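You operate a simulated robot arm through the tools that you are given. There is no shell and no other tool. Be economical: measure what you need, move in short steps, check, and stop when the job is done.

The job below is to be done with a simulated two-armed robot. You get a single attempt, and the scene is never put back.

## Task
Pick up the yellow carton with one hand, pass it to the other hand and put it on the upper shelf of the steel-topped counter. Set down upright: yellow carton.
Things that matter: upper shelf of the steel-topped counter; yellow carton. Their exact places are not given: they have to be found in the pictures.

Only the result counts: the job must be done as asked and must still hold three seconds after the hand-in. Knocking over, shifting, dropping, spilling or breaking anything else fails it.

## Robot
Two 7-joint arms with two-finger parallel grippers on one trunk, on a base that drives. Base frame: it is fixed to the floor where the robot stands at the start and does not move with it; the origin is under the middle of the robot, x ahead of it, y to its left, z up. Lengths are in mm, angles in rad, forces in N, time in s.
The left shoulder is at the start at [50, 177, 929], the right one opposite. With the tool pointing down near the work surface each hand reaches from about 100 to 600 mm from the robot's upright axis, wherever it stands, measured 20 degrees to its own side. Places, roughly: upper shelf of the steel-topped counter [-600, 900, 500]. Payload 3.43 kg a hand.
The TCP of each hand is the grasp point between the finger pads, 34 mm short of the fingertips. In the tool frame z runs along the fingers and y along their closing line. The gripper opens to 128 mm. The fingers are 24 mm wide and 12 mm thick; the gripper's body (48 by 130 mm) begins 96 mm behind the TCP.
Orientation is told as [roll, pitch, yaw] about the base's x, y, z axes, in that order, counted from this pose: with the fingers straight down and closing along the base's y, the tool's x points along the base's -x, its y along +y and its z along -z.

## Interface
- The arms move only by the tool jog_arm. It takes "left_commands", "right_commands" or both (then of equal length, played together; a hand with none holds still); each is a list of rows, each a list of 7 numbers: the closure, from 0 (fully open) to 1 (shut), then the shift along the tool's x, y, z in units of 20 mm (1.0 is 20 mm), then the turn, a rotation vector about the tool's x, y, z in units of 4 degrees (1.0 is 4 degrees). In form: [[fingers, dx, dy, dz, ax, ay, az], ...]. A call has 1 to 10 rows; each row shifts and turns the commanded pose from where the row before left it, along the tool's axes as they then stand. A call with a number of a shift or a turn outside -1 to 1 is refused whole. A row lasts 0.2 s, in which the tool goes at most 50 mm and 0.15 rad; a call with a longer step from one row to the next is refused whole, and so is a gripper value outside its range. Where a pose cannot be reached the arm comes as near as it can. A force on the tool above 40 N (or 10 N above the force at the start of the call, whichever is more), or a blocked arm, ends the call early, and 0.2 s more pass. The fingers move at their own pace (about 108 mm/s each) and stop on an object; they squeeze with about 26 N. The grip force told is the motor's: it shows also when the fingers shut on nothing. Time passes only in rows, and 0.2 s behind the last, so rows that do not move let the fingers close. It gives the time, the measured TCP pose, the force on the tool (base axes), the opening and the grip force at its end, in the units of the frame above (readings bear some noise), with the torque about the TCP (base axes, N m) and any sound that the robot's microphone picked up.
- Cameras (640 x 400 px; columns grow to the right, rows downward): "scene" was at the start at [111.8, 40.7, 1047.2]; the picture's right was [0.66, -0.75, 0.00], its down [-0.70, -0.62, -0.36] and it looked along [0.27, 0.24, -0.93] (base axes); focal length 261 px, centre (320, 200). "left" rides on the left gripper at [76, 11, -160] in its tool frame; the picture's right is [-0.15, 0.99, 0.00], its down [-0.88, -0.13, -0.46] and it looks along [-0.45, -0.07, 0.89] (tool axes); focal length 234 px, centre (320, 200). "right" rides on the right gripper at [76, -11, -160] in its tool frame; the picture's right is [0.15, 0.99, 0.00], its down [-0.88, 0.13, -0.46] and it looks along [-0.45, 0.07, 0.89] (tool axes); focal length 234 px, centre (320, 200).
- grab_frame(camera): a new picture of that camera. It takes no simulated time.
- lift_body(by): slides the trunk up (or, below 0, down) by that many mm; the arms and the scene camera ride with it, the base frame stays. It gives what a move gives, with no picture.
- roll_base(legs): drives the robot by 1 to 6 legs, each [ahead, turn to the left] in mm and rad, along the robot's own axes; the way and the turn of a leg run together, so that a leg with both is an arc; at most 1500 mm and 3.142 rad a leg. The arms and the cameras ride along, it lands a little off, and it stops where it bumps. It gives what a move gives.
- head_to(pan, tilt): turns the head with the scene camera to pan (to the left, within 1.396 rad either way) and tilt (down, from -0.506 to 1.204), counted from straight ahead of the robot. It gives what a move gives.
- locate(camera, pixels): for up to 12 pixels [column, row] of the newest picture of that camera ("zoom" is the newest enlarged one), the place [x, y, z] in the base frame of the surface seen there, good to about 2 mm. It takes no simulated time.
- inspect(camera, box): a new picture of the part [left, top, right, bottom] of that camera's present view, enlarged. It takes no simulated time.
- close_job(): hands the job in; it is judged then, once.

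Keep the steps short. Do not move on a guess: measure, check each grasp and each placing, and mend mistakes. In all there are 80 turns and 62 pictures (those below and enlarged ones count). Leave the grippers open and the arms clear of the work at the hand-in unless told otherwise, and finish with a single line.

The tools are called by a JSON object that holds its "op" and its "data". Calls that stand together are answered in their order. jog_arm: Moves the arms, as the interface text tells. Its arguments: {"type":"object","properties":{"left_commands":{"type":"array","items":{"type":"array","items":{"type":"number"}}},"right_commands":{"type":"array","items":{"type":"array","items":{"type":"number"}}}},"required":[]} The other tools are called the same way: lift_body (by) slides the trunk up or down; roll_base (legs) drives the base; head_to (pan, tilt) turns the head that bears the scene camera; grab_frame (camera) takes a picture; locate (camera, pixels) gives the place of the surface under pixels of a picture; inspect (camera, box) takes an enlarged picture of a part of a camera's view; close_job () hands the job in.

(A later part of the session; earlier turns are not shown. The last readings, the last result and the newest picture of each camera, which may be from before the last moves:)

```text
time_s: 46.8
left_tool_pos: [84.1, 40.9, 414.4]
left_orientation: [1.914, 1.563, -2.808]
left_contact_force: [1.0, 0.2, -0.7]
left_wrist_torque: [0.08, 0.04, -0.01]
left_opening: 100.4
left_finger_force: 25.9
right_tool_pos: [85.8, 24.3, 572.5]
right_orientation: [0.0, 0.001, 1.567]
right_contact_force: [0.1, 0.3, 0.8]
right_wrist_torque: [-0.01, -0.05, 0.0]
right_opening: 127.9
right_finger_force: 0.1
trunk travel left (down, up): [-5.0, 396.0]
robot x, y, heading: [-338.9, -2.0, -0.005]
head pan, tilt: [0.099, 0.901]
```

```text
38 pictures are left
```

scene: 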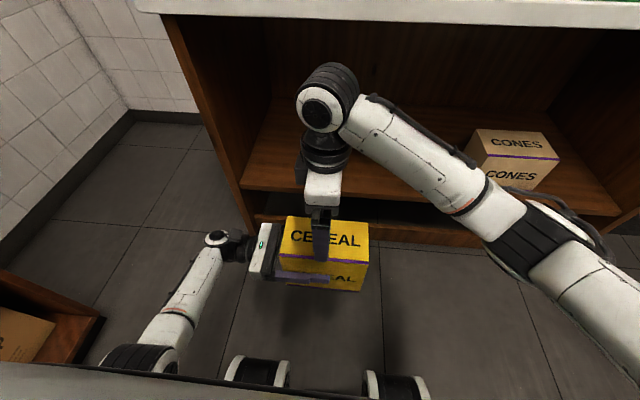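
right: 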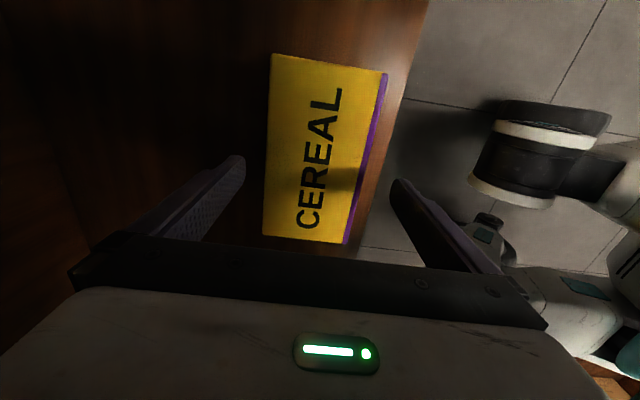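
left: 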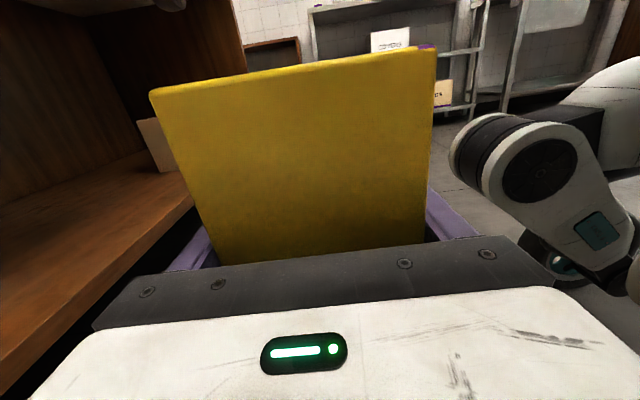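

The carton hangs level in the left hand only. Now the right hand retreats to its side while the left hand starts turning the carton toward the front, moving slightly left.

{"op": "jog_arm", "data": {"left_commands": [[1, 0, 0, -0.8, 0, 0, 0], [1, 0, 0, -0.8, 0, 0, 0], [1, 0, 0, -0.8, 0, 0, 0], [1, 0, 0, -0.8, 0, 0, 0], [1, 0, 0, -0.8, 1, 0, 0], [1, 0, 0, -0.8, 1, 0, 0], [1, 0, 0, 0, 1, 0, 0], [1, 0, 0, 0, 1, 0, 0], [1, 0, 0, 0, 1, 0, 0], [1, 0, 0, 0, 1, 0, 0]], "right_commands": [[0, 1, 0, -0.5, 0, 0, 0], [0, 1, 0, -0.5, 0, 0, 0], [0, 1, 0.5, 0, 0, 0, 0], [0, 1, 0.5, 0, 0, 0, 0], [0, 1, 0.5, 0, 0, 0, 0], [0, 1, 0.5, 0, 0, 0, 0], [0, 1, 0.5, 0, 0, 0, 0], [0, 1, 0.5, 0, 0, 0, 0], [0, 1, 0.5, 0, 0, 0, 0], [0, 1, 0.5, 0, 0, 0, 0]]}}

{"op": "jog_arm", "data": {"left_commands": [[1, 0, 0, 0, 1, 0, 0], [1, 0, 0, 0, 1, 0, 0], [1, 0, 0, 0, 1, 0, 0], [1, 0, 0, 0, 1, 0, 0], [1, 0, 0, 0, 1, 0, 0], [1, 0, 0, 0, 1, 0, 0], [1, 0, 0, 0, 1, 0, 0], [1, 0, 0, 0, 1, 0, 0], [1, 0, 0, 0, 1, 0, 0], [1, 0, 0, 0, 1, 0, 0]], "right_commands": [[0, 1, 1, 0, 0, 0, 0], [0, 1, 1, 0, 0, 0, 0], [0, 1, 1, 0, 0, 0, 0], [0, 1, 0, 0, 0, 0, 0], [0, 0, 0, 0, 0, 0, 0], [0, 0, 0, 0, 0, 0, 0], [0, 0, 0, 0, 0, 0, 0], [0, 0, 0, 0, 0, 0, 0], [0, 0, 0, 0, 0, 0, 0], [0, 0, 0, 0, 0, 0, 0]]}}

{"op": "grab_frame", "data": {"camera": "scene"}}

```text
time_s: 49.0
left_tool_pos: [83.9, 138.1, 415.5]
left_orientation: [1.245, 1.562, -3.058]
left_contact_force: [-0.8, 0.7, 0.8]
left_wrist_torque: [0.08, -0.02, -0.03]
left_opening: 100.1
left_finger_force: 26.0
right_tool_pos: [3.5, -174.1, 594.3]
right_orientation: [0.0, 0.0, 1.567]
right_contact_force: [0.3, 0.3, -0.4]
right_wrist_torque: [-0.02, 0.02, -0.02]
right_opening: 127.8
right_finger_force: 0.2
trunk travel left (down, up): [-5.0, 396.0]
robot x, y, heading: [-338.9, 2.4, -0.004]
head pan, tilt: [0.099, 0.901]
```

```text
time_s: 50.1
left_tool_pos: [89.7, 189.9, 407.4]
left_orientation: [-0.782, 1.416, 1.473]
left_contact_force: [-0.3, 0.3, 0.2]
left_wrist_torque: [0.03, 0.07, 0.01]
left_opening: 99.9
left_finger_force: 26.3
right_tool_pos: [-57.1, -254.9, 591.8]
right_orientation: [-0.001, 0.005, 1.566]
right_contact_force: [-0.4, -0.1, -0.5]
right_wrist_torque: [-0.03, 0.01, -0.01]
right_opening: 128.1
right_finger_force: 0.0
trunk travel left (down, up): [-5.0, 396.0]
robot x, y, heading: [-336.0, 2.3, -0.008]
head pan, tilt: [0.099, 0.901]
stopped in row 5 (left hand): the arm was blocked; the commanded pose is now the measured one
```

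```text
37 pictures are left
```

scene: 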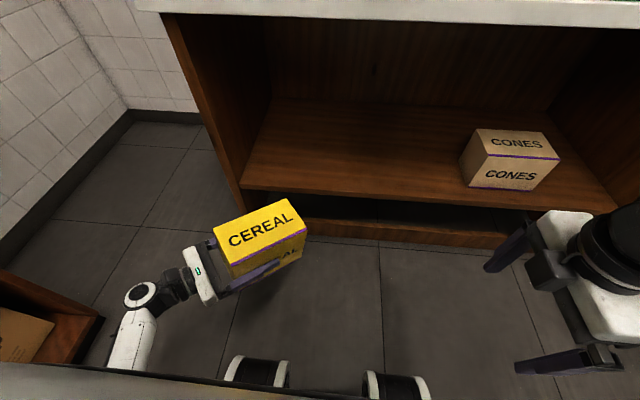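

The left wrist is at a joint limit with the camera-up attitude: the fingers cannot swing to the front like this. I'll mend it: hand back to the right from the top, re-grip with the left hand turned camera-down (which allows the swing). First I turn the left hand back.

{"op": "jog_arm", "data": {"left_commands": [[1, 0, 0, 0, -1, 0, 0], [1, 0, 0, 0, -1, 0, 0], [1, 0, 0, 0, -1, 0, 0], [1, 0, 0, 0, -1, 0, 0], [1, 0, 0, 0, -1, 0, 0], [1, 0, 0, 0, -1, 0, 0], [1, 0, 0, 0, -1, 0, 0], [1, 0, 0, 0, -1, 0, 0], [1, 0, 0, 0, -1, 0, 0], [1, 0, 0, 0, -0.8, 0, 0]]}}

{"op": "grab_frame", "data": {"camera": "left"}}

```text
time_s: 52.3
left_tool_pos: [89.4, 188.1, 410.5]
left_orientation: [-0.11, 1.42, 1.465]
left_contact_force: [0.1, 0.2, -0.2]
left_wrist_torque: [0.08, -0.02, 0.0]
left_opening: 100.1
left_finger_force: 25.5
right_tool_pos: [-56.7, -255.2, 592.9]
right_orientation: [-0.001, 0.0, 1.569]
right_contact_force: [-0.1, -1.0, 0.3]
right_wrist_torque: [0.0, 0.02, -0.02]
right_opening: 127.8
right_finger_force: 0.0
trunk travel left (down, up): [-5.0, 396.0]
robot x, y, heading: [-335.1, -0.4, -0.005]
head pan, tilt: [0.099, 0.901]
```

```text
36 pictures are left
```

left: 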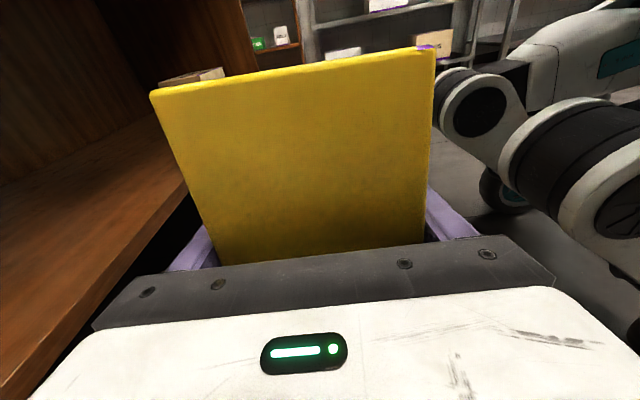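

The carton hasn't moved at all in the left grip. I level the left hand and bring it to y≈45, while the right hand comes back above the carton.

{"op": "jog_arm", "data": {"left_commands": [[1, 0, 0, 0, 0, 0.5, 0], [1, 0, 0, 0, 0, 0.55, 0], [1, 0, 0, 0, 0, 0.55, 0], [1, 0, 0, 0.5, 0, 0.55, 0], [1, 0, 0, 1, 0, 0, 0], [1, 0, 0, 1, 0, 0, 0], [1, 0, 0, 1, 0, 0, 0], [1, 0, 0, 1, 0, 0, 0], [1, 0, 0, 1, 0, 0, 0], [1, 0, 0, 1, 0, 0, 0]], "right_commands": [[0, 0, -1, 0, 0, 0, 0], [0, 0, -1, 0, 0, 0, 0], [0, 0, -1, 0, 0, 0, 0], [0, 0, -1, 0, 0, 0, 0], [0, 0, -1, 0, 0, 0, 0], [0, -1, -1, 0, 0, 0, 0], [0, -1, -1, 0, 0, 0, 0], [0, -1, 0, 0, 0, 0, 0], [0, -1, 0, 0, 0, 0, 0], [0, -1, 0, 0, 0, 0, 0]]}}

{"op": "jog_arm", "data": {"left_commands": [[1, 0, 0, 0.5, 0, 0, 0], [1, 0, 0, 0, 0, 0, 0], [1, 0, 0, 0, 0, 0, 0], [1, 0, 0, 0, 0, 0, 0], [1, 0, 0, 0, 0, 0, 0], [1, 0, 0, 0, 0, 0, 0], [1, 0, 0, 0, 0, 0, 0], [1, 0, 0, 0, 0, 0, 0], [1, 0, 0, 0, 0, 0, 0], [1, 0, 0, 0, 0, 0, 0]], "right_commands": [[0, -1, 0, 0, 0, 0, 0], [0, -1, 0, 0, 0, 0, 0], [0, -1, 0, 0, 0, 0, 0], [0, -1, 0, 0, 0, 0, 0], [0, -1, 0, 0, 0, 0, 0], [0, -1, 0, 0, 0, 0, 0], [0, -1, 0, 0, 0, 0, 0], [0, -1, 0, 0, 0, 0, 0], [0, -1, 0, 0, 0, 0, 0], [0, 0, 0, 0, 0, 0, 0]]}}

{"op": "grab_frame", "data": {"camera": "scene"}}

{"op": "grab_frame", "data": {"camera": "right"}}

```text
time_s: 54.5
left_tool_pos: [91.4, 58.6, 410.6]
left_orientation: [-1.592, 1.553, -0.019]
left_contact_force: [-0.1, 0.0, -0.9]
left_wrist_torque: [0.09, 0.02, 0.04]
left_opening: 99.8
left_finger_force: 26.3
right_tool_pos: [83.9, -155.5, 593.8]
right_orientation: [0.002, 0.0, 1.567]
right_contact_force: [-0.1, 0.2, -0.3]
right_wrist_torque: [-0.03, 0.0, 0.0]
right_opening: 128.1
right_finger_force: 0.0
trunk travel left (down, up): [-5.0, 396.0]
robot x, y, heading: [-335.2, -1.7, -0.003]
head pan, tilt: [0.099, 0.901]
```

```text
time_s: 56.7
left_tool_pos: [92.5, 53.7, 411.1]
left_orientation: [-1.03, 1.548, 0.546]
left_contact_force: [1.2, 0.5, -0.7]
left_wrist_torque: [0.07, 0.0, 0.0]
left_opening: 99.6
left_finger_force: 26.3
right_tool_pos: [84.6, 23.5, 594.4]
right_orientation: [-0.005, -0.003, 1.567]
right_contact_force: [0.1, 0.4, 0.0]
right_wrist_torque: [-0.02, -0.01, -0.02]
right_opening: 128.1
right_finger_force: 0.0
trunk travel left (down, up): [-5.0, 396.0]
robot x, y, heading: [-333.0, 0.5, -0.006]
head pan, tilt: [0.099, 0.901]
```

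```text
35 pictures are left
```

scene: 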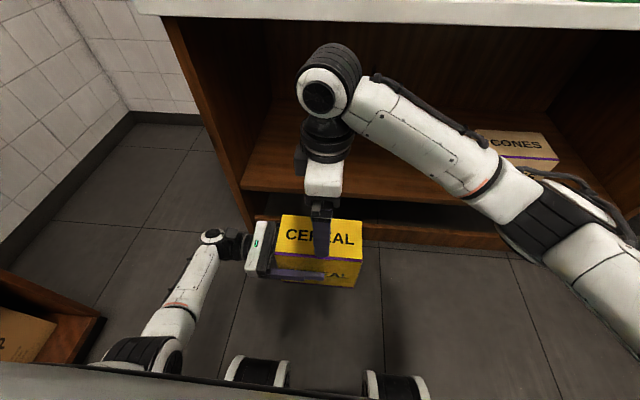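

```text
34 pictures are left
```

right: 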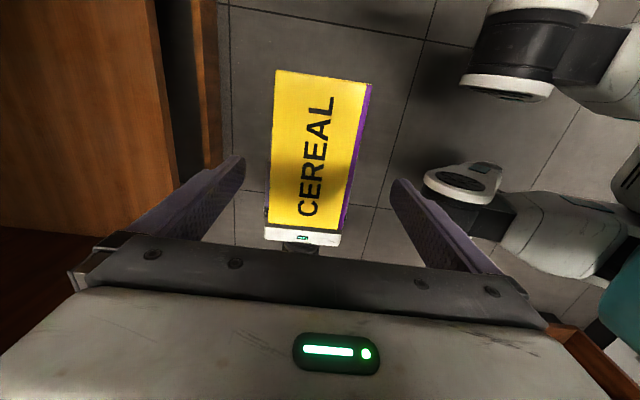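

{"op": "locate", "data": {"camera": "right", "pixels": [[281, 76], [364, 88], [275, 218], [336, 226], [318, 78], [273, 150], [352, 150]]}}

```text
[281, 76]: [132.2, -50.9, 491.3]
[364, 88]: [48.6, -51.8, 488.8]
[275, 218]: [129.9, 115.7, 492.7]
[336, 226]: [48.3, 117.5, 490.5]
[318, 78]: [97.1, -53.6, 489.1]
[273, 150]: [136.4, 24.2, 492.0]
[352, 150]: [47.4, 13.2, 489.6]
```

Carton top is z≈490, centre (90, 35), level. Right hand: align and descend 128 mm to hold it from above, fingertips staying ~9 mm above the left fingers.

{"op": "jog_arm", "data": {"left_commands": [[1, 0, 0, 0, 0, 0, 0], [1, 0, 0, 0, 0, 0, 0], [1, 0, 0, 0, 0, 0, 0], [1, 0, 0, 0, 0, 0, 0], [1, 0, 0, 0, 0, 0, 0], [1, 0, 0, 0, 0, 0, 0], [1, 0, 0, 0, 0, 0, 0], [1, 0, 0, 0, 0, 0, 0], [1, 0, 0, 0, 0, 0, 0]], "right_commands": [[0, -0.57, -0.27, 0, 0, 0, 0], [0, 0, 0, 1, 0, 0, 0], [0, 0, 0, 1, 0, 0, 0], [0, 0, 0, 1, 0, 0, 0], [0, 0, 0, 1, 0, 0, 0], [0, 0, 0, 1, 0, 0, 0], [0, 0, 0, 0.9, 0, 0, 0], [0, 0, 0, 0.5, 0, 0, 0], [0, 0, 0, 0, 0, 0, 0]]}}

{"op": "jog_arm", "data": {"left_commands": [[1, 0, 0, 0, 0, 0, 0], [1, 0, 0, 0, 0, 0, 0], [1, 0, 0, 0, 0, 0, 0], [1, 0, 0, 0, 0, 0, 0]], "right_commands": [[1, 0, 0, 0, 0, 0, 0], [1, 0, 0, 0, 0, 0, 0], [1, 0, 0, 0, 0, 0, 0], [1, 0, 0, 0, 0, 0, 0]]}}

```text
time_s: 58.7
left_tool_pos: [91.6, 51.6, 412.0]
left_orientation: [-1.093, 1.546, 0.483]
left_contact_force: [0.1, 0.5, -0.4]
left_wrist_torque: [0.06, 0.01, 0.01]
left_opening: 100.0
left_finger_force: 25.9
right_tool_pos: [89.9, 34.4, 466.1]
right_orientation: [-0.004, -0.001, 1.566]
right_contact_force: [0.1, 0.1, 0.1]
right_wrist_torque: [-0.04, 0.02, 0.05]
right_opening: 127.7
right_finger_force: 0.1
trunk travel left (down, up): [-5.0, 396.0]
robot x, y, heading: [-337.0, 0.5, -0.002]
head pan, tilt: [0.099, 0.901]
```

```text
time_s: 59.7
left_tool_pos: [91.5, 51.5, 411.1]
left_orientation: [-1.13, 1.548, 0.443]
left_contact_force: [-8.1, 2.1, 1.2]
left_wrist_torque: [-0.13, 0.36, -0.54]
left_opening: 100.1
left_finger_force: 26.2
right_tool_pos: [90.0, 33.3, 466.9]
right_orientation: [-0.006, -0.002, 1.569]
right_contact_force: [8.6, -1.6, 0.0]
right_wrist_torque: [0.05, -0.82, 0.4]
right_opening: 100.5
right_finger_force: 25.8
trunk travel left (down, up): [-5.0, 396.0]
robot x, y, heading: [-334.8, -0.3, -0.001]
head pan, tilt: [0.099, 0.901]
```

Both hands hold. I open the left hand and draw it out to the left.

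{"op": "jog_arm", "data": {"left_commands": [[0, 0, 0, 0, 0, 0, 0], [0, 0, 0, 0, 0, 0, 0], [0, 0, 0, -1, 0, 0, 0], [0, 0, 0, -1, 0, 0, 0], [0, 0, 0, -1, 0, 0, 0], [0, 0, 0, -1, 0, 0, 0], [0, 0, 0, -1, 0, 0, 0], [0, 0, 0, -1, 0, 0, 0], [0, 0, 0, -1, 0, 0, 0], [0, 0, 0, -1, 0, 0, 0]], "right_commands": [[1, 0, 0, 0, 0, 0, 0], [1, 0, 0, 0, 0, 0, 0], [1, 0, 0, 0, 0, 0, 0], [1, 0, 0, 0, 0, 0, 0], [1, 0, 0, 0, 0, 0, 0], [1, 0, 0, 0, 0, 0, 0], [1, 0, 0, 0, 0, 0, 0], [1, 0, 0, 0, 0, 0, 0], [1, 0, 0, 0, 0, 0, 0], [1, 0, 0, 0, 0, 0, 0]]}}

{"op": "grab_frame", "data": {"camera": "left"}}

{"op": "locate", "data": {"camera": "left", "pixels": [[258, 90], [356, 75], [295, 226], [360, 216], [310, 85], [320, 150]]}}

```text
time_s: 61.9
left_tool_pos: [90.1, 207.5, 408.9]
left_orientation: [-1.578, 1.552, -0.006]
left_contact_force: [0.0, -0.1, 0.2]
left_wrist_torque: [-0.01, 0.02, -0.01]
left_opening: 128.1
left_finger_force: 0.1
right_tool_pos: [90.7, 35.2, 465.3]
right_orientation: [-0.002, 0.003, 1.569]
right_contact_force: [-0.1, 0.0, -0.5]
right_wrist_torque: [-0.02, -0.01, 0.03]
right_opening: 99.8
right_finger_force: 25.9
trunk travel left (down, up): [-5.0, 396.0]
robot x, y, heading: [-334.7, 4.0, -0.005]
head pan, tilt: [0.099, 0.901]
```

```text
33 pictures are left
```

left: 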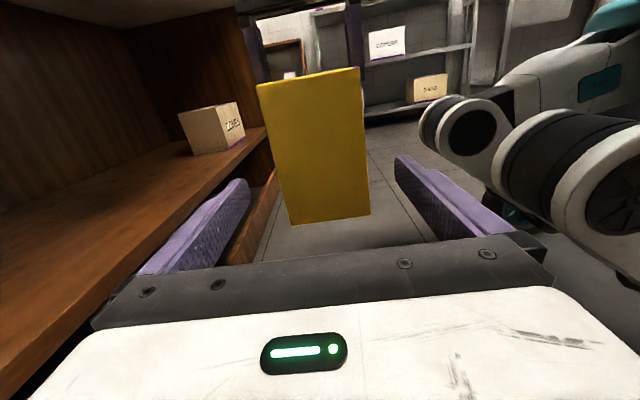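

```text
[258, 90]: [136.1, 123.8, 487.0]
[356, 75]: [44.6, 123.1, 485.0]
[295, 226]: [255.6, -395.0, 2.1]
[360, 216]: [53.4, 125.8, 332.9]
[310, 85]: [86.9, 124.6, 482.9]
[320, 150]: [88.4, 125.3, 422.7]
```

The carton is level in the right hand (top ≈489). Now I flip the left hand 180° about its finger axis, unwinding the wrist so the camera ends below.

{"op": "jog_arm", "data": {"left_commands": [[0, 0, 0, 0, 0, 0, 1], [0, 0, 0, 0, 0, 0, 1], [0, 0, 0, 0, 0, 0, 1], [0, 0, 0, 0, 0, 0, 1], [0, 0, 0, 0, 0, 0, 1], [0, 0, 0, 0, 0, 0, 1], [0, 0, 0, 0, 0, 0, 1], [0, 0, 0, 0, 0, 0, 1], [0, 0, 0, 0, 0, 0, 1], [0, 0, 0, 0, 0, 0, 1]]}}

{"op": "jog_arm", "data": {"left_commands": [[0, 0, 0, 0, 0, 0, 1], [0, 0, 0, 0, 0, 0, 1], [0, 0, 0, 0, 0, 0, 1], [0, 0, 0, 0, 0, 0, 1], [0, 0, 0, 0, 0, 0, 1], [0, 0, 0, 0, 0, 0, 1], [0, 0, 0, 0, 0, 0, 1], [0, 0, 0, 0, 0, 0, 1], [0, 0, 0, 0, 0, 0, 1], [0, 0, 0, 0, 0, 0, 1]]}}

{"op": "jog_arm", "data": {"left_commands": [[0, 0, 0, 0, 0, 0, 1], [0, 0, 0, 0, 0, 0, 1], [0, 0, 0, 0, 0, 0, 1], [0, 0, 0, 0, 0, 0, 1], [0, 0, 0, 0, 0, 0, 1], [0, 0, 0, 0, 0, 0, 1], [0, 0, 0, 0, 0, 0, 1], [0, 0, 0, 0, 0, 0, 1], [0, 0, 0, 0, 0, 0, 1], [0, 0, 0, 0, 0, 0, 1]]}}

{"op": "grab_frame", "data": {"camera": "scene"}}

```text
time_s: 64.1
left_tool_pos: [90.9, 208.5, 409.7]
left_orientation: [-1.57, 0.854, 0.002]
left_contact_force: [0.4, -0.5, 0.2]
left_wrist_torque: [-0.04, 0.01, 0.01]
left_opening: 127.8
left_finger_force: 0.1
right_tool_pos: [90.5, 33.9, 464.0]
right_orientation: [0.0, 0.002, 1.567]
right_contact_force: [0.1, -0.4, 0.6]
right_wrist_torque: [0.01, 0.0, 0.01]
right_opening: 100.0
right_finger_force: 25.9
trunk travel left (down, up): [-5.0, 396.0]
robot x, y, heading: [-335.3, 3.4, -0.007]
head pan, tilt: [0.099, 0.901]
```

```text
time_s: 66.3
left_tool_pos: [90.4, 209.1, 410.5]
left_orientation: [-1.572, 0.155, 0.005]
left_contact_force: [0.1, 0.1, 1.0]
left_wrist_torque: [0.0, 0.01, -0.05]
left_opening: 127.8
left_finger_force: 0.0
right_tool_pos: [90.1, 35.5, 464.8]
right_orientation: [0.001, 0.001, 1.566]
right_contact_force: [-0.5, -0.6, 0.7]
right_wrist_torque: [-0.04, 0.0, 0.05]
right_opening: 99.9
right_finger_force: 26.5
trunk travel left (down, up): [-5.0, 396.0]
robot x, y, heading: [-337.9, -1.7, -0.004]
head pan, tilt: [0.099, 0.901]
```

```text
time_s: 68.5
left_tool_pos: [90.5, 207.7, 409.2]
left_orientation: [-1.569, -0.542, 0.004]
left_contact_force: [0.5, -0.2, 0.0]
left_wrist_torque: [0.01, 0.0, 0.0]
left_opening: 128.1
left_finger_force: 0.2
right_tool_pos: [90.0, 34.5, 464.5]
right_orientation: [0.0, 0.002, 1.568]
right_contact_force: [0.5, -1.2, 0.1]
right_wrist_torque: [0.02, -0.01, -0.01]
right_opening: 99.9
right_finger_force: 25.4
trunk travel left (down, up): [-5.0, 396.0]
robot x, y, heading: [-339.8, 0.9, -0.004]
head pan, tilt: [0.099, 0.901]
```

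```text
32 pictures are left
```

scene: 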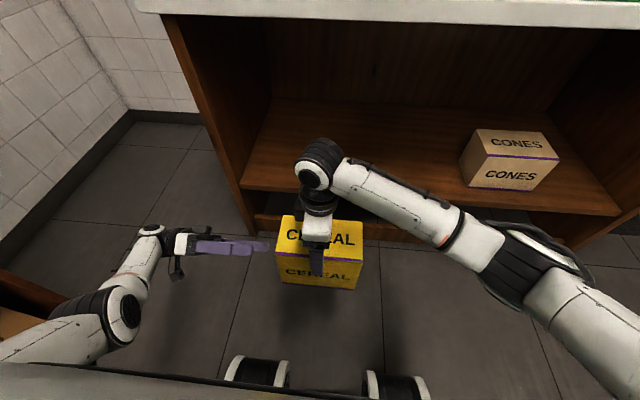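

Flip continues: 59° more.

{"op": "jog_arm", "data": {"left_commands": [[0, 0, 0, 0, 0, 0, 1], [0, 0, 0, 0, 0, 0, 1], [0, 0, 0, 0, 0, 0, 1], [0, 0, 0, 0, 0, 0, 1], [0, 0, 0, 0, 0, 0, 1], [0, 0, 0, 0, 0, 0, 1], [0, 0, 0, 0, 0, 0, 1], [0, 0, 0, 0, 0, 0, 1], [0, 0, 0, 0, 0, 0, 1], [0, 0, 0, 0, 0, 0, 1]]}}

{"op": "jog_arm", "data": {"left_commands": [[0, 0, 0, 0, 0, 0, 1], [0, 0, 0, 0, 0, 0, 1], [0, 0, 0, 0, 0, 0, 1], [0, 0, 0, 0, 0, 0, 1], [0, 0, 0, 0, 0, 0, 0.73], [0, 0, 0, 0, 0, 0, 0]]}}

{"op": "grab_frame", "data": {"camera": "left"}}

{"op": "inspect", "data": {"camera": "scene", "box": [150, 180, 400, 310]}}

```text
time_s: 70.7
left_tool_pos: [91.1, 210.1, 411.3]
left_orientation: [-1.572, -1.241, 0.005]
left_contact_force: [-0.3, 0.8, -0.1]
left_wrist_torque: [0.01, -0.01, -0.04]
left_opening: 127.8
left_finger_force: 0.1
right_tool_pos: [90.6, 34.4, 463.8]
right_orientation: [-0.001, 0.003, 1.567]
right_contact_force: [0.0, -0.2, 0.0]
right_wrist_torque: [0.02, 0.0, 0.0]
right_opening: 100.1
right_finger_force: 25.7
trunk travel left (down, up): [-5.0, 396.0]
robot x, y, heading: [-335.6, -0.5, -0.005]
head pan, tilt: [0.099, 0.901]
```

```text
time_s: 72.1
left_tool_pos: [90.1, 209.1, 411.5]
left_orientation: [-1.658, -1.57, 0.088]
left_contact_force: [0.6, -0.7, -0.2]
left_wrist_torque: [0.0, -0.01, 0.02]
left_opening: 128.0
left_finger_force: 0.0
right_tool_pos: [89.9, 34.7, 463.5]
right_orientation: [-0.001, 0.001, 1.567]
right_contact_force: [0.0, -1.3, -0.1]
right_wrist_torque: [-0.05, 0.03, 0.01]
right_opening: 100.0
right_finger_force: 25.9
trunk travel left (down, up): [-5.0, 396.0]
robot x, y, heading: [-333.4, 2.1, -0.005]
head pan, tilt: [0.099, 0.901]
```

```text
31 pictures are left
```

left: 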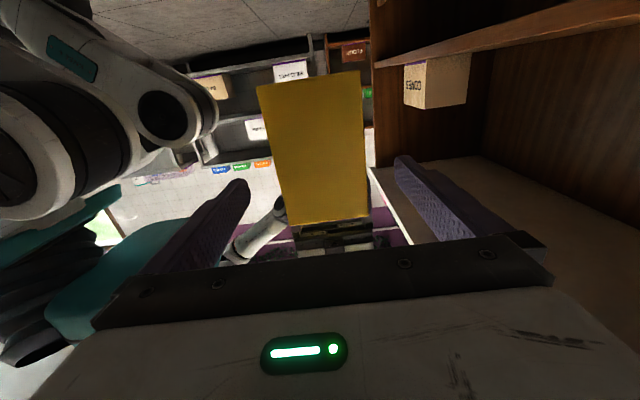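

```text
2.56 times, centred on (275, 245) of scene
```

zoom: 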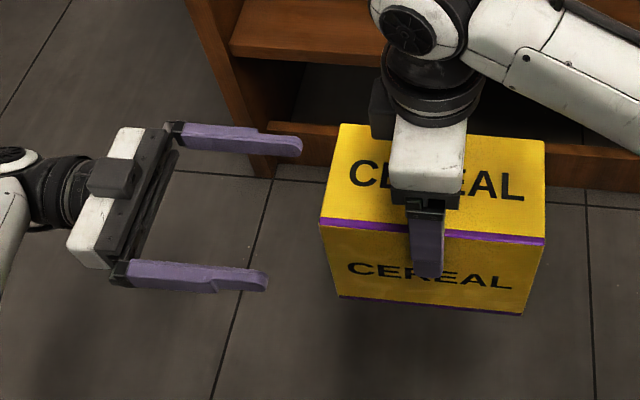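

{"op": "locate", "data": {"camera": "left", "pixels": [[262, 90], [358, 78], [285, 218], [364, 212], [325, 150]]}}

{"op": "jog_arm", "data": {"left_commands": [[0, 0.35, 0, 1, 0, 0, 0], [0, 0, 0, 1, 0, 0, 0], [0, 0, 0, 1, 0, 0, 0], [0, 0, 0, 1, 0, 0, 0], [0, 0, 0, 1, 0, 0, 0], [0, 0, 0, 1, 0, 0, 0], [0, 0, 0, 1, 0, 0, 0], [0, 0, 0, 1, 0, 0, 0], [0, 0, 0, 0, 0, 0, 0]]}}

{"op": "grab_frame", "data": {"camera": "left"}}

{"op": "inspect", "data": {"camera": "scene", "box": [150, 180, 400, 310]}}

```text
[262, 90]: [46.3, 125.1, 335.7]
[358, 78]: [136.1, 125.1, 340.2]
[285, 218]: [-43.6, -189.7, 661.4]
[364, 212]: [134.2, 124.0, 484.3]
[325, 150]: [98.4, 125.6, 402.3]
```

```text
time_s: 74.3
left_tool_pos: [110.1, 94.3, 415.0]
left_orientation: [0.503, -1.467, -2.05]
left_contact_force: [-4.6, -1.1, -1.1]
left_wrist_torque: [-0.02, 0.0, -0.02]
left_opening: 128.1
left_finger_force: 0.0
right_tool_pos: [94.4, 29.1, 475.0]
right_orientation: [-0.031, -0.003, 1.557]
right_contact_force: [4.9, 1.3, -2.6]
right_wrist_torque: [0.24, -0.26, -0.23]
right_opening: 100.1
right_finger_force: 25.8
trunk travel left (down, up): [-5.0, 396.0]
robot x, y, heading: [-335.9, 3.2, -0.004]
head pan, tilt: [0.099, 0.901]
stopped in row 9 (left hand): the arm was blocked; the commanded pose is now the measured one
```

```text
29 pictures are left
```

left: 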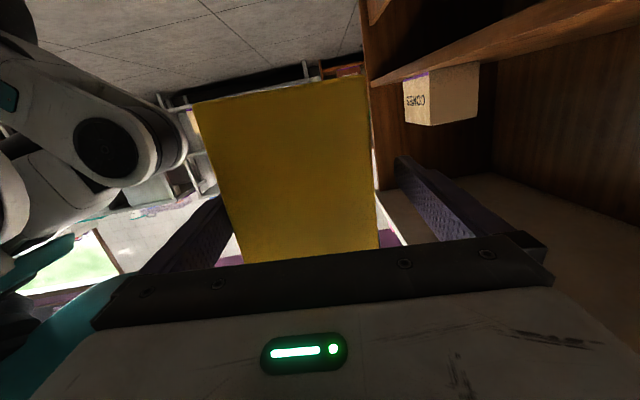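

```text
2.56 times, centred on (275, 245) of scene
```

zoom: 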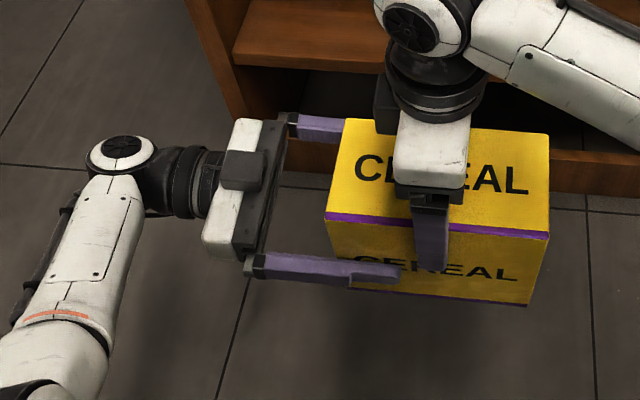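

The left arm again reached a limit (and nudged the carton slightly). I withdraw it and test whether the camera-down attitude swings freely toward the front.

{"op": "jog_arm", "data": {"left_commands": [[0, 0, 0, -0.7, 0, 0, 0], [0, 0, 0, -1, 0, 0, 0], [0, 0, 0, -1, 0, 0, 0], [0, 0, 0, -1, 0, 0, 0], [0, 0, 0, -1, 0, 0, 0], [0, 0, 0, -1, 0, 0, 0], [0, 0, 0, -1, 0, 0, 0], [0, 0, 0, -0.5, 0, 0, 0]]}}

{"op": "jog_arm", "data": {"left_commands": [[0, 0, 0, 0, -1, 0, 0], [0, 0, 0, 0, -1, 0, 0], [0, 0, 0, 0, -1, 0, 0], [0, 0, 0, 0, -1, 0, 0], [0, 0, 0, 0, -1, 0, 0], [0, 0, 0, 0, -1, 0, 0], [0, 0, 0, 0, -1, 0, 0], [0, 0, 0, 0, -1, 0, 0], [0, 0, 0, 0, -1, 0, 0], [0, 0, 0, 0, -1, 0, 0]]}}

{"op": "grab_frame", "data": {"camera": "scene"}}

```text
time_s: 76.1
left_tool_pos: [107.8, 237.8, 414.6]
left_orientation: [0.438, -1.481, -1.985]
left_contact_force: [0.5, -0.1, -0.6]
left_wrist_torque: [-0.01, -0.03, 0.02]
left_opening: 128.0
left_finger_force: 0.2
right_tool_pos: [97.1, 32.1, 464.9]
right_orientation: [-0.018, 0.009, 1.559]
right_contact_force: [0.2, 0.1, -4.9]
right_wrist_torque: [0.02, 0.01, 0.0]
right_opening: 99.8
right_finger_force: 25.2
trunk travel left (down, up): [-5.0, 396.0]
robot x, y, heading: [-335.0, 0.7, -0.008]
head pan, tilt: [0.099, 0.901]
```

```text
time_s: 78.5
left_tool_pos: [115.7, 259.3, 460.4]
left_orientation: [1.071, -1.4, -1.916]
left_contact_force: [-0.4, -0.5, 0.3]
left_wrist_torque: [-0.01, 0.0, 0.04]
left_opening: 127.9
left_finger_force: 0.1
right_tool_pos: [93.2, 23.8, 499.1]
right_orientation: [-0.028, -0.023, 1.557]
right_contact_force: [0.3, -0.6, -4.5]
right_wrist_torque: [0.0, 0.03, 0.0]
right_opening: 99.7
right_finger_force: 26.3
trunk travel left (down, up): [-5.0, 396.0]
robot x, y, heading: [-334.6, -0.3, -0.006]
head pan, tilt: [0.099, 0.901]
stopped in row 10 (left hand): the arm was blocked; the commanded pose is now the measured one
```

```text
27 pictures are left
```

scene: 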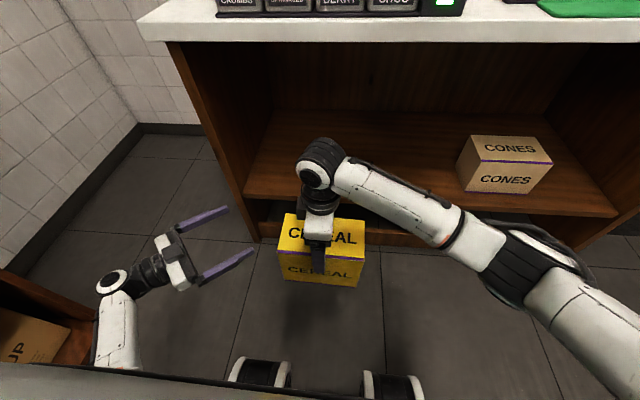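

Both hands and the camera rose together: the left elbow is pressing on something low (the trunk is at its lowest), which explains the earlier blocks too. I raise the trunk 180 mm to free the elbow.

{"op": "lift_body", "data": {"by": 180}}

{"op": "grab_frame", "data": {"camera": "scene"}}

```text
time_s: 80.5
left_tool_pos: [115.7, 261.6, 601.6]
left_orientation: [1.086, -1.432, -1.931]
left_contact_force: [0.6, 0.3, 0.5]
left_wrist_torque: [-0.02, 0.01, 0.02]
left_opening: 128.2
left_finger_force: 0.1
right_tool_pos: [95.8, 31.9, 646.2]
right_orientation: [-0.015, 0.012, 1.559]
right_contact_force: [-0.3, -0.2, -5.2]
right_wrist_torque: [0.0, 0.02, -0.01]
right_opening: 99.7
right_finger_force: 26.0
trunk travel left (down, up): [-185.0, 216.0]
robot x, y, heading: [-337.6, 1.2, -0.004]
head pan, tilt: [0.099, 0.901]
```

```text
26 pictures are left
```

scene: 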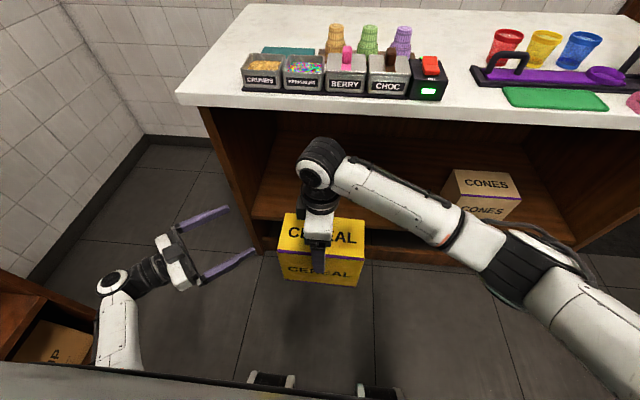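

I check where the left elbow is relative to the steel counter, and the carton's pose.

{"op": "locate", "data": {"camera": "scene", "pixels": [[115, 345], [112, 283], [50, 310], [60, 340], [288, 220], [362, 224], [281, 250], [363, 256], [283, 278], [357, 284]]}}

{"op": "jog_arm", "data": {"left_commands": [[0, 0, 0, 0, -1, 0, 0], [0, 0, 0, 0, -1, 0, 0], [0, 0, 0, 0, -1, 0, 0], [0, 0, 0, 0, -1, 0, 0], [0, 0, 0, 0, -1, 0, 0]]}}

```text
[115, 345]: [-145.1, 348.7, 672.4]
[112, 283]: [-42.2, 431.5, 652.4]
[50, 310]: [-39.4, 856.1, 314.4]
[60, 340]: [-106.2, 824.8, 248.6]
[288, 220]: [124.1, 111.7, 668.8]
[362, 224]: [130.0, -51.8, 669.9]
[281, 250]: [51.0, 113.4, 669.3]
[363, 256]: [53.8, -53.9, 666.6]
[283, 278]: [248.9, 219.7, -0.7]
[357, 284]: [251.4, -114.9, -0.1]
```

```text
time_s: 81.9
left_tool_pos: [126.8, 310.0, 616.4]
left_orientation: [1.338, -1.301, -1.848]
left_contact_force: [-1.2, -0.1, -1.1]
left_wrist_torque: [-0.01, 0.02, 0.04]
left_opening: 127.9
left_finger_force: 0.1
right_tool_pos: [95.3, 30.8, 645.5]
right_orientation: [-0.018, 0.009, 1.558]
right_contact_force: [0.1, 0.1, -4.6]
right_wrist_torque: [0.0, 0.0, 0.01]
right_opening: 99.9
right_finger_force: 25.7
trunk travel left (down, up): [-185.0, 216.0]
robot x, y, heading: [-334.9, -2.3, -0.001]
head pan, tilt: [0.099, 0.901]
stopped in row 5 (left hand): the arm was blocked; the commanded pose is now the measured one
```

No slip in the right hand (top 669, TCP 646). The left arm is in an awkward wrist configuration, so I bring its fingers down again first (later raised straight to the front), while the right hand turns the carton back to yaw 0 so its near end faces the robot.

{"op": "jog_arm", "data": {"left_commands": [[0, 0, 0, 0, 0, 1, 0], [0, 0, 0, 0, 0, 1, 0], [0, 0, 0, 0, 0, 1, 0], [0, 0, 0, 0, 0, 1, 0], [0, 0, 0, 0, 0, 1, 0], [0, 0, 0, 0, 0, 1, 0], [0, 0, 0, 0, 0, 1, 0], [0, 0, 0, 0, 0, 1, 0], [0, 0, 0, 0, 0, 1, 0], [0, 0, 0, 0, 0, 1, 0]], "right_commands": [[1, 0, 0, 0, 0, 0, 1], [1, 0, 0, 0, 0, 0, 1], [1, 0, 0, 0, 0, 0, 1], [1, 0, 0, 0, 0, 0, 1], [1, 0, 0, 0, 0, 0, 1], [1, 0, 0, 0, 0, 0, 1], [1, 0, 0, 0, 0, 0, 1], [1, 0, 0, 0, 0, 0, 1], [1, 0, 0, 0, 0, 0, 1], [1, 0, 0, 0, 0, 0, 1]]}}

{"op": "jog_arm", "data": {"left_commands": [[0, 0, 0, 0, 0, 1, 0], [0, 0, 0, 0, 0, 1, 0], [0, 0, 0, 0, 0, 1, 0], [0, 0, 0, 0, 0, 1, 0], [0, 0, 0, 0, 0, 1, 0], [0, 0, 0, 0, 0, 0, 0], [0, 0, 0, 0, 0, 0, 0], [0, 0, 0, 0, 0, 0, 0], [0, 0, 0, 0, 0, 0, 0], [0, 0, 0, 0, 0, 0, 0]], "right_commands": [[1, 0, 0, 0, 0, 0, 1], [1, 0, 0, 0, 0, 0, 1], [1, 0, 0, 0, 0, 0, 1], [1, 0, 0, 0, 0, 0, 1], [1, 0, 0, 0, 0, 0, 1], [1, 0, 0, 0, 0, 0, 1], [1, 0, 0, 0, 0, 0, 1], [1, 0, 0, 0, 0, 0, 1], [1, 0, 0, 0, 0, 0, 1], [1, 0, 0, 0, 0, 0, 1]]}}

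{"op": "grab_frame", "data": {"camera": "scene"}}

```text
time_s: 84.1
left_tool_pos: [126.3, 309.7, 616.6]
left_orientation: [0.37, -0.773, -0.782]
left_contact_force: [-0.3, 0.0, -0.2]
left_wrist_torque: [0.03, -0.01, 0.03]
left_opening: 128.3
left_finger_force: 0.1
right_tool_pos: [95.1, 31.1, 646.9]
right_orientation: [-0.02, -0.004, 0.86]
right_contact_force: [0.7, 0.8, -3.5]
right_wrist_torque: [0.0, 0.01, -0.03]
right_opening: 99.9
right_finger_force: 25.7
trunk travel left (down, up): [-185.0, 216.0]
robot x, y, heading: [-335.9, -1.3, -0.001]
head pan, tilt: [0.099, 0.901]
```

```text
time_s: 86.3
left_tool_pos: [125.8, 310.0, 616.5]
left_orientation: [0.292, -0.443, -0.646]
left_contact_force: [0.9, 0.1, 0.3]
left_wrist_torque: [-0.01, -0.02, -0.01]
left_opening: 127.9
left_finger_force: 0.1
right_tool_pos: [96.1, 30.5, 645.4]
right_orientation: [-0.012, -0.015, 0.163]
right_contact_force: [0.1, -0.2, -4.8]
right_wrist_torque: [0.01, 0.01, 0.01]
right_opening: 100.0
right_finger_force: 26.7
trunk travel left (down, up): [-185.0, 216.0]
robot x, y, heading: [-338.0, 2.1, -0.001]
head pan, tilt: [0.099, 0.901]
```

```text
25 pictures are left
```

scene: 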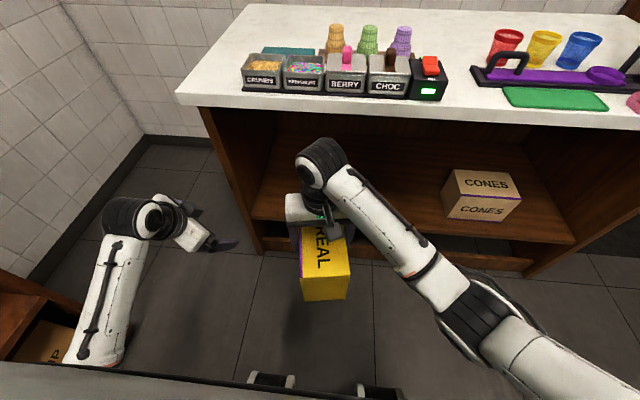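

The left fingers now point forward and 60° down. I untwist them about the finger axis (−33°), then raise them straight forward; the right hand finishes its yaw.

{"op": "jog_arm", "data": {"left_commands": [[0, 0, 0, 0, 0, 0, -1], [0, 0, 0, 0, 0, 0, -1], [0, 0, 0, 0, 0, 0, -1], [0, 0, 0, 0, 0, 0, -1], [0, 0, 0, 0, 0, 0, -1], [0, 0, 0, 0, 0, 0, -1], [0, 0, 0, 0, 0, 0, -1], [0, 0, 0, 0, 0, 0, -1], [0, 0, 0, 0, 0, 0, -0.25], [0, 0, 0, 0, 0, -1, 0]], "right_commands": [[1, 0, 0, 0, 0, 0, 1], [1, 0, 0, 0, 0, 0, 1], [1, 0, 0, 0, 0, 0, 0.35], [1, 0, 0, 0, 0, 0, 0], [1, 0, 0, 0, 0, 0, 0], [1, 0, 0, 0, 0, 0, 0], [1, 0, 0, 0, 0, 0, 0], [1, 0, 0, 0, 0, 0, 0], [1, 0, 0, 0, 0, 0, 0], [1, 0, 0, 0, 0, 0, 0]]}}

{"op": "jog_arm", "data": {"left_commands": [[0, 0, 0, 0, 0, -1, 0], [0, 0, 0, 0, 0, -1, 0], [0, 0, 0, 0, 0, -1, 0], [0, 0, 0, 0, 0, -1, 0], [0, 0, 0, 0, 0, -1, 0], [0, 0, 0, 0, 0, -1, 0], [0, 0, 0, 0, 0, -1, 0], [0, 0, 0, 0, 0, -1, 0], [0, 0, 0, 0, 0, -1, 0], [0, 0, 0, 0, 0, 0, 0]]}}

```text
time_s: 88.5
left_tool_pos: [127.1, 309.6, 616.2]
left_orientation: [-0.022, -0.594, 0.003]
left_contact_force: [0.0, -1.3, 0.6]
left_wrist_torque: [0.0, -0.01, 0.02]
left_opening: 127.8
left_finger_force: 0.1
right_tool_pos: [96.2, 31.3, 644.6]
right_orientation: [-0.011, -0.016, 0.0]
right_contact_force: [0.7, 0.2, -3.7]
right_wrist_torque: [-0.02, 0.01, 0.0]
right_opening: 99.9
right_finger_force: 26.6
trunk travel left (down, up): [-185.0, 216.0]
robot x, y, heading: [-337.9, 0.5, -0.004]
head pan, tilt: [0.099, 0.901]
```

```text
time_s: 90.7
left_tool_pos: [126.4, 309.5, 616.8]
left_orientation: [-0.05, -1.223, 0.039]
left_contact_force: [0.1, -0.8, -0.4]
left_wrist_torque: [0.0, 0.03, -0.03]
left_opening: 128.0
left_finger_force: 0.1
right_tool_pos: [95.1, 31.6, 644.3]
right_orientation: [-0.009, -0.016, 0.0]
right_contact_force: [0.4, 0.0, -4.6]
right_wrist_torque: [-0.03, -0.02, -0.01]
right_opening: 99.9
right_finger_force: 26.4
trunk travel left (down, up): [-185.0, 216.0]
robot x, y, heading: [-338.2, 2.3, -0.005]
head pan, tilt: [0.099, 0.901]
```

{"op": "jog_arm", "data": {"left_commands": [[0, 0, 0, 0, 0, -1, 0], [0, 0, 0, 0, 0, -1, 0], [0, 0, 0, 0, 0, -1, 0], [0, 0, 0, 0, 0, -1, 0], [0, 0, 0, 0, 0, -0.97, 0], [0, 0, 0, 0, 0, 0, 0]]}}

{"op": "grab_frame", "data": {"camera": "scene"}}

{"op": "grab_frame", "data": {"camera": "right"}}

```text
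time_s: 92.1
left_tool_pos: [127.2, 309.2, 617.0]
left_orientation: [-1.579, -1.554, 1.569]
left_contact_force: [0.2, -0.2, 0.1]
left_wrist_torque: [0.0, 0.01, -0.01]
left_opening: 127.8
left_finger_force: 0.0
right_tool_pos: [94.8, 30.6, 644.7]
right_orientation: [-0.01, -0.016, 0.001]
right_contact_force: [0.5, -0.4, -5.6]
right_wrist_torque: [-0.01, 0.01, -0.03]
right_opening: 99.8
right_finger_force: 25.8
trunk travel left (down, up): [-185.0, 216.0]
robot x, y, heading: [-337.2, 0.1, -0.007]
head pan, tilt: [0.099, 0.901]
```

```text
24 pictures are left
```

scene: 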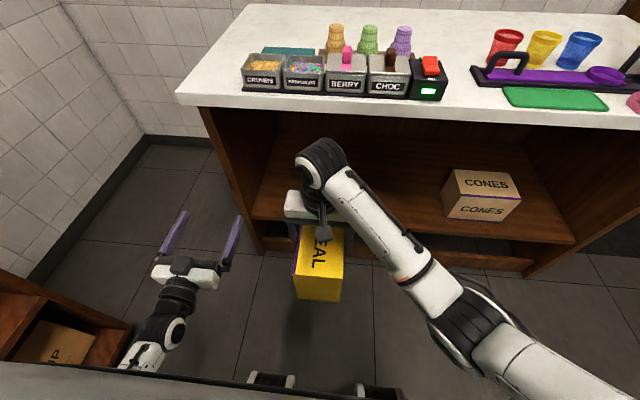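

```text
23 pictures are left
```

right: 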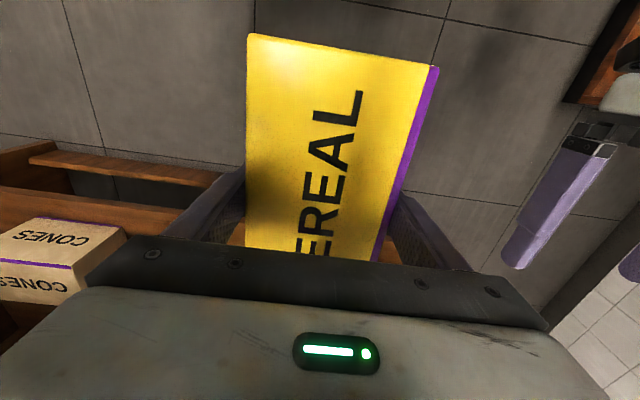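

The left hand now points forward and level. I measure the carton's near end.

{"op": "locate", "data": {"camera": "right", "pixels": [[256, 42], [428, 74], [340, 60], [250, 150], [405, 150]]}}

{"op": "locate", "data": {"camera": "scene", "pixels": [[299, 270], [340, 272], [299, 296], [338, 299], [320, 285]]}}

```text
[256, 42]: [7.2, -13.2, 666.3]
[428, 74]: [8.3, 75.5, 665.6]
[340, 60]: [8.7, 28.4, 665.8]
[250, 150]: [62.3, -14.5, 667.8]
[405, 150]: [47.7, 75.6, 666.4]
```

```text
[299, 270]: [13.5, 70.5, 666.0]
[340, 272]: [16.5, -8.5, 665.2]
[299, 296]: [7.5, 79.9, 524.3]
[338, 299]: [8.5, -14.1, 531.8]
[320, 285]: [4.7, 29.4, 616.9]
```

Carton: near end x=6, y −19…81, z 508–668. I raise it 80 mm and push it 40 mm forward with the right hand, and bring the left hand beneath it, so that the left fingers can rise on both sides.

{"op": "jog_arm", "data": {"left_commands": [[0, 0.7, 0, 0, 0, 0, 0], [0, 0.7, 0, 0, 0, 0, 0], [0, 0.7, 0, 0, 0, 0, 0], [0, 0.7, 0, 0, 0, 0, 0], [0, 0.7, 0, 0, 0, 0, 0], [0, 0, -1, 0, 0, 0, 0], [0, 0, -1, 0, 0, 0, 0], [0, 0, -1, 0, 0, 0, 0], [0, 0, -1, 0, 0, 0, 0], [0, 0, -1, 0, 0, 0, 0]], "right_commands": [[1, 0, 0, -0.8, 0, 0, 0], [1, 0, 0, -0.8, 0, 0, 0], [1, -0.4, 0, -0.8, 0, 0, 0], [1, -0.4, 0, -0.8, 0, 0, 0], [1, -0.4, 0, -0.8, 0, 0, 0], [1, -0.4, 0, 0, 0, 0, 0], [1, -0.4, 0, 0, 0, 0, 0], [1, 0, 0, 0, 0, 0, 0], [1, 0, 0, 0, 0, 0, 0], [1, 0, 0, 0, 0, 0, 0]]}}

{"op": "grab_frame", "data": {"camera": "scene"}}

{"op": "locate", "data": {"camera": "scene", "pixels": [[320, 285], [300, 285], [335, 285], [320, 275], [320, 295], [320, 265]]}}

```text
time_s: 94.3
left_tool_pos: [127.4, 206.7, 550.6]
left_orientation: [-1.925, -1.557, 1.917]
left_contact_force: [-0.2, 0.5, 0.5]
left_wrist_torque: [-0.03, -0.01, 0.0]
left_opening: 128.0
left_finger_force: 0.0
right_tool_pos: [134.5, 31.8, 725.8]
right_orientation: [-0.01, -0.016, 0.001]
right_contact_force: [0.6, 0.2, -4.9]
right_wrist_torque: [-0.03, 0.02, 0.02]
right_opening: 100.0
right_finger_force: 26.0
trunk travel left (down, up): [-185.0, 216.0]
robot x, y, heading: [-339.3, -3.1, -0.006]
head pan, tilt: [0.099, 0.901]
```

```text
22 pictures are left
```

scene: 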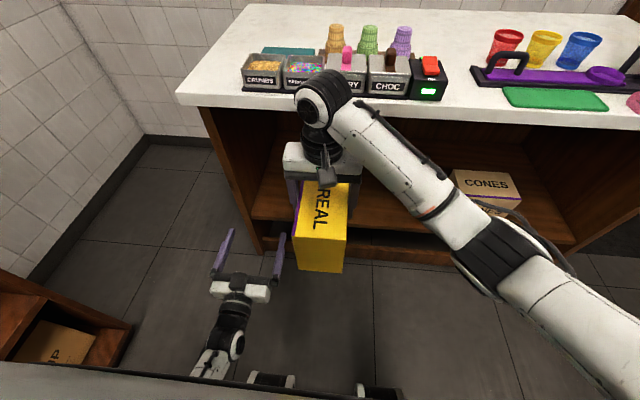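

```text
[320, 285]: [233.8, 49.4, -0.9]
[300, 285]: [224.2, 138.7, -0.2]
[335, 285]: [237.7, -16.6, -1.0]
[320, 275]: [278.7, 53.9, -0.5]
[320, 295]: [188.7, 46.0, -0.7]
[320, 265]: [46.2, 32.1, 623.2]
```

The near face is at x=46, y-centre 32. Now the left hand slides under it.

{"op": "jog_arm", "data": {"left_commands": [[0, 0.2, -1, -0.3, 0, 0, 0], [0, 0, -1, 0, 0, 0, 0], [0, 0, -1, 0, 0, 0, 0], [0, 0, -1, 0, 0, 0, 0], [0, 0, -1, 0, 0, 0, 0], [0, 0, -1, 0, 0, 0, 0], [0, 0, -1, 0, 0, 0, 0], [0, 0, -1, 0, 0, 0, 0], [0, 0, -0.75, 0, 0, 0, 0], [0, 0, 0, 0, 0, 0, 0]]}}

{"op": "grab_frame", "data": {"camera": "scene"}}

{"op": "grab_frame", "data": {"camera": "left"}}

```text
time_s: 95.5
left_tool_pos: [128.8, 185.6, 564.1]
left_orientation: [2.037, -1.415, -2.057]
left_contact_force: [0.3, 0.1, 0.2]
left_wrist_torque: [0.01, -0.03, -0.01]
left_opening: 127.9
left_finger_force: 0.0
right_tool_pos: [134.6, 30.8, 723.3]
right_orientation: [-0.011, -0.015, 0.0]
right_contact_force: [-0.2, 0.1, -5.6]
right_wrist_torque: [0.01, 0.0, -0.02]
right_opening: 99.7
right_finger_force: 25.6
trunk travel left (down, up): [-185.0, 216.0]
robot x, y, heading: [-336.3, 3.1, -0.003]
head pan, tilt: [0.099, 0.901]
stopped in row 5 (left hand): the arm was blocked; the commanded pose is now the measured one
```

```text
21 pictures are left
```

scene: 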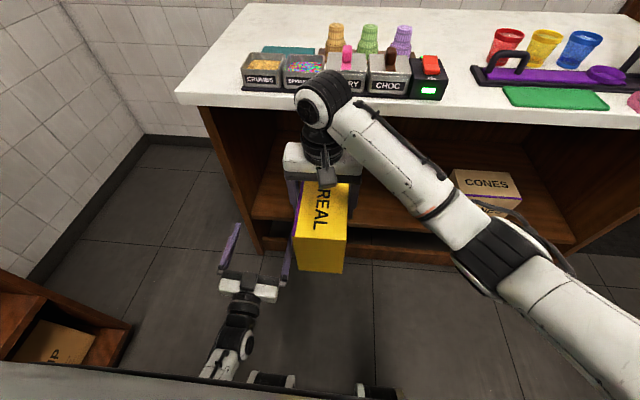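

```text
20 pictures are left
```

left: 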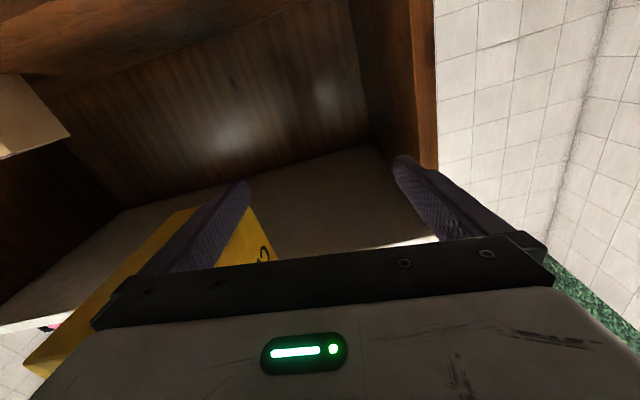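

Another limit when the left hand is low and inboard. I'll do the reverse: left hand held higher and level, and the right hand will lower the carton between its fingers. First left up 80 mm and levelled, right up 80 mm.

{"op": "jog_arm", "data": {"left_commands": [[0, -0.8, 0, 0, 0, 0, 0], [0, -0.8, 0, 0, 0, 0.25, -0.5], [0, -0.8, 0, 0, 0, 0.25, -0.5], [0, -0.8, 0, 0, 0, 0.25, -0.5], [0, -0.8, 0, 0, 0, 0.25, -0.5], [0, 0, -0.5, 0, 0, 0, 0], [0, 0, -0.5, 0, 0, 0, 0], [0, 0, 0, 0, 0, 0, 0]], "right_commands": [[1, 0, 0, -0.8, 0, 0, 0], [1, 0, 0, -0.8, 0, 0, 0], [1, 0, 0, -0.8, 0, 0, 0], [1, 0, 0, -0.8, 0, 0, 0], [1, 0, 0, -0.8, 0, 0, 0], [1, 0, 0, 0, 0, 0, 0], [1, 0, 0, 0, 0, 0, 0], [1, 0, 0, 0, 0, 0, 0]]}}

```text
time_s: 97.5
left_tool_pos: [125.7, 190.1, 644.7]
left_orientation: [1.669, -1.473, -1.702]
left_contact_force: [-0.7, -0.4, 0.6]
left_wrist_torque: [-0.02, 0.0, -0.03]
left_opening: 128.1
left_finger_force: 0.0
right_tool_pos: [133.8, 32.7, 805.0]
right_orientation: [-0.011, -0.012, -0.003]
right_contact_force: [0.5, 0.6, -5.6]
right_wrist_torque: [0.0, -0.01, 0.03]
right_opening: 99.8
right_finger_force: 25.7
trunk travel left (down, up): [-185.0, 216.0]
robot x, y, heading: [-335.2, 4.2, -0.003]
head pan, tilt: [0.099, 0.901]
stopped in row 8 (left hand): the arm was blocked; the commanded pose is now the measured one
```

The left hand's inboard limit is at y≈190 for straight-ahead fingers. I turn it 18° inward (fingers az ≈−20°) at about (84, 170), and turn the carton by the same angle with the right hand.

{"op": "jog_arm", "data": {"left_commands": [[0, 0, 0, 0, 0.9, 0, -0.28], [0, 0, 0, 0, 0.9, 0, -0.28], [0, 0, 0, 0, 0.9, 0, -0.28], [0, 0, 0, 0, 0.9, 0, -0.28], [0, 0, 0, 0, 0.9, 0, -0.28], [0, 0, -0.4, -0.4, 0, 0, 0], [0, 0, -0.4, -0.4, 0, 0, 0], [0, 0, -0.4, -0.4, 0, 0, 0], [0, 0, -0.45, -0.4, 0, 0, 0], [0, 0, 0, 0, 0, 0, 0]], "right_commands": [[1, 0, 0, -0.3, 0, 0, 1], [1, 0, 0, -0.3, 0, 0, 1], [1, 0, 0, -0.3, 0, 0, 1], [1, 0, 0, -0.3, 0, 0, 1], [1, 0, 0, -0.3, 0, 0, 1], [1, 0, 0, 0, 0, 0, 0], [1, 0, 0, 0, 0, 0, 0], [1, 0, 0, 0, 0, 0, 0], [1, 0, 0, 0, 0, 0, 0], [1, 0, 0, 0, 0, 0, 0]]}}

{"op": "grab_frame", "data": {"camera": "scene"}}

```text
time_s: 99.7
left_tool_pos: [83.5, 167.8, 645.5]
left_orientation: [-0.37, -1.564, 0.02]
left_contact_force: [-1.3, 0.2, -0.3]
left_wrist_torque: [0.02, 0.0, 0.01]
left_opening: 128.0
left_finger_force: 0.0
right_tool_pos: [132.0, 32.1, 838.0]
right_orientation: [-0.006, -0.018, -0.35]
right_contact_force: [-0.4, 0.9, -3.5]
right_wrist_torque: [0.01, 0.01, 0.05]
right_opening: 99.8
right_finger_force: 26.2
trunk travel left (down, up): [-185.0, 216.0]
robot x, y, heading: [-338.8, 0.7, -0.004]
head pan, tilt: [0.099, 0.901]
```

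```text
19 pictures are left
```

scene: 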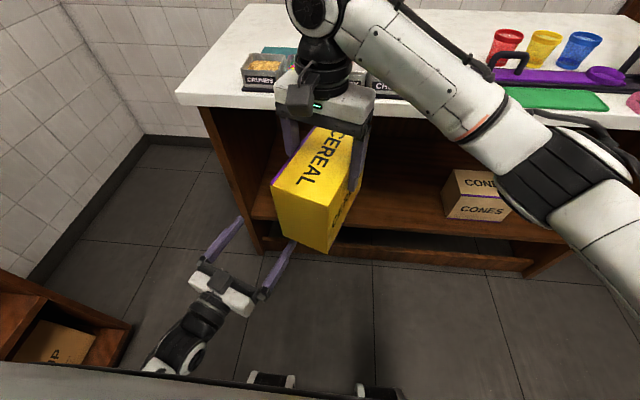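

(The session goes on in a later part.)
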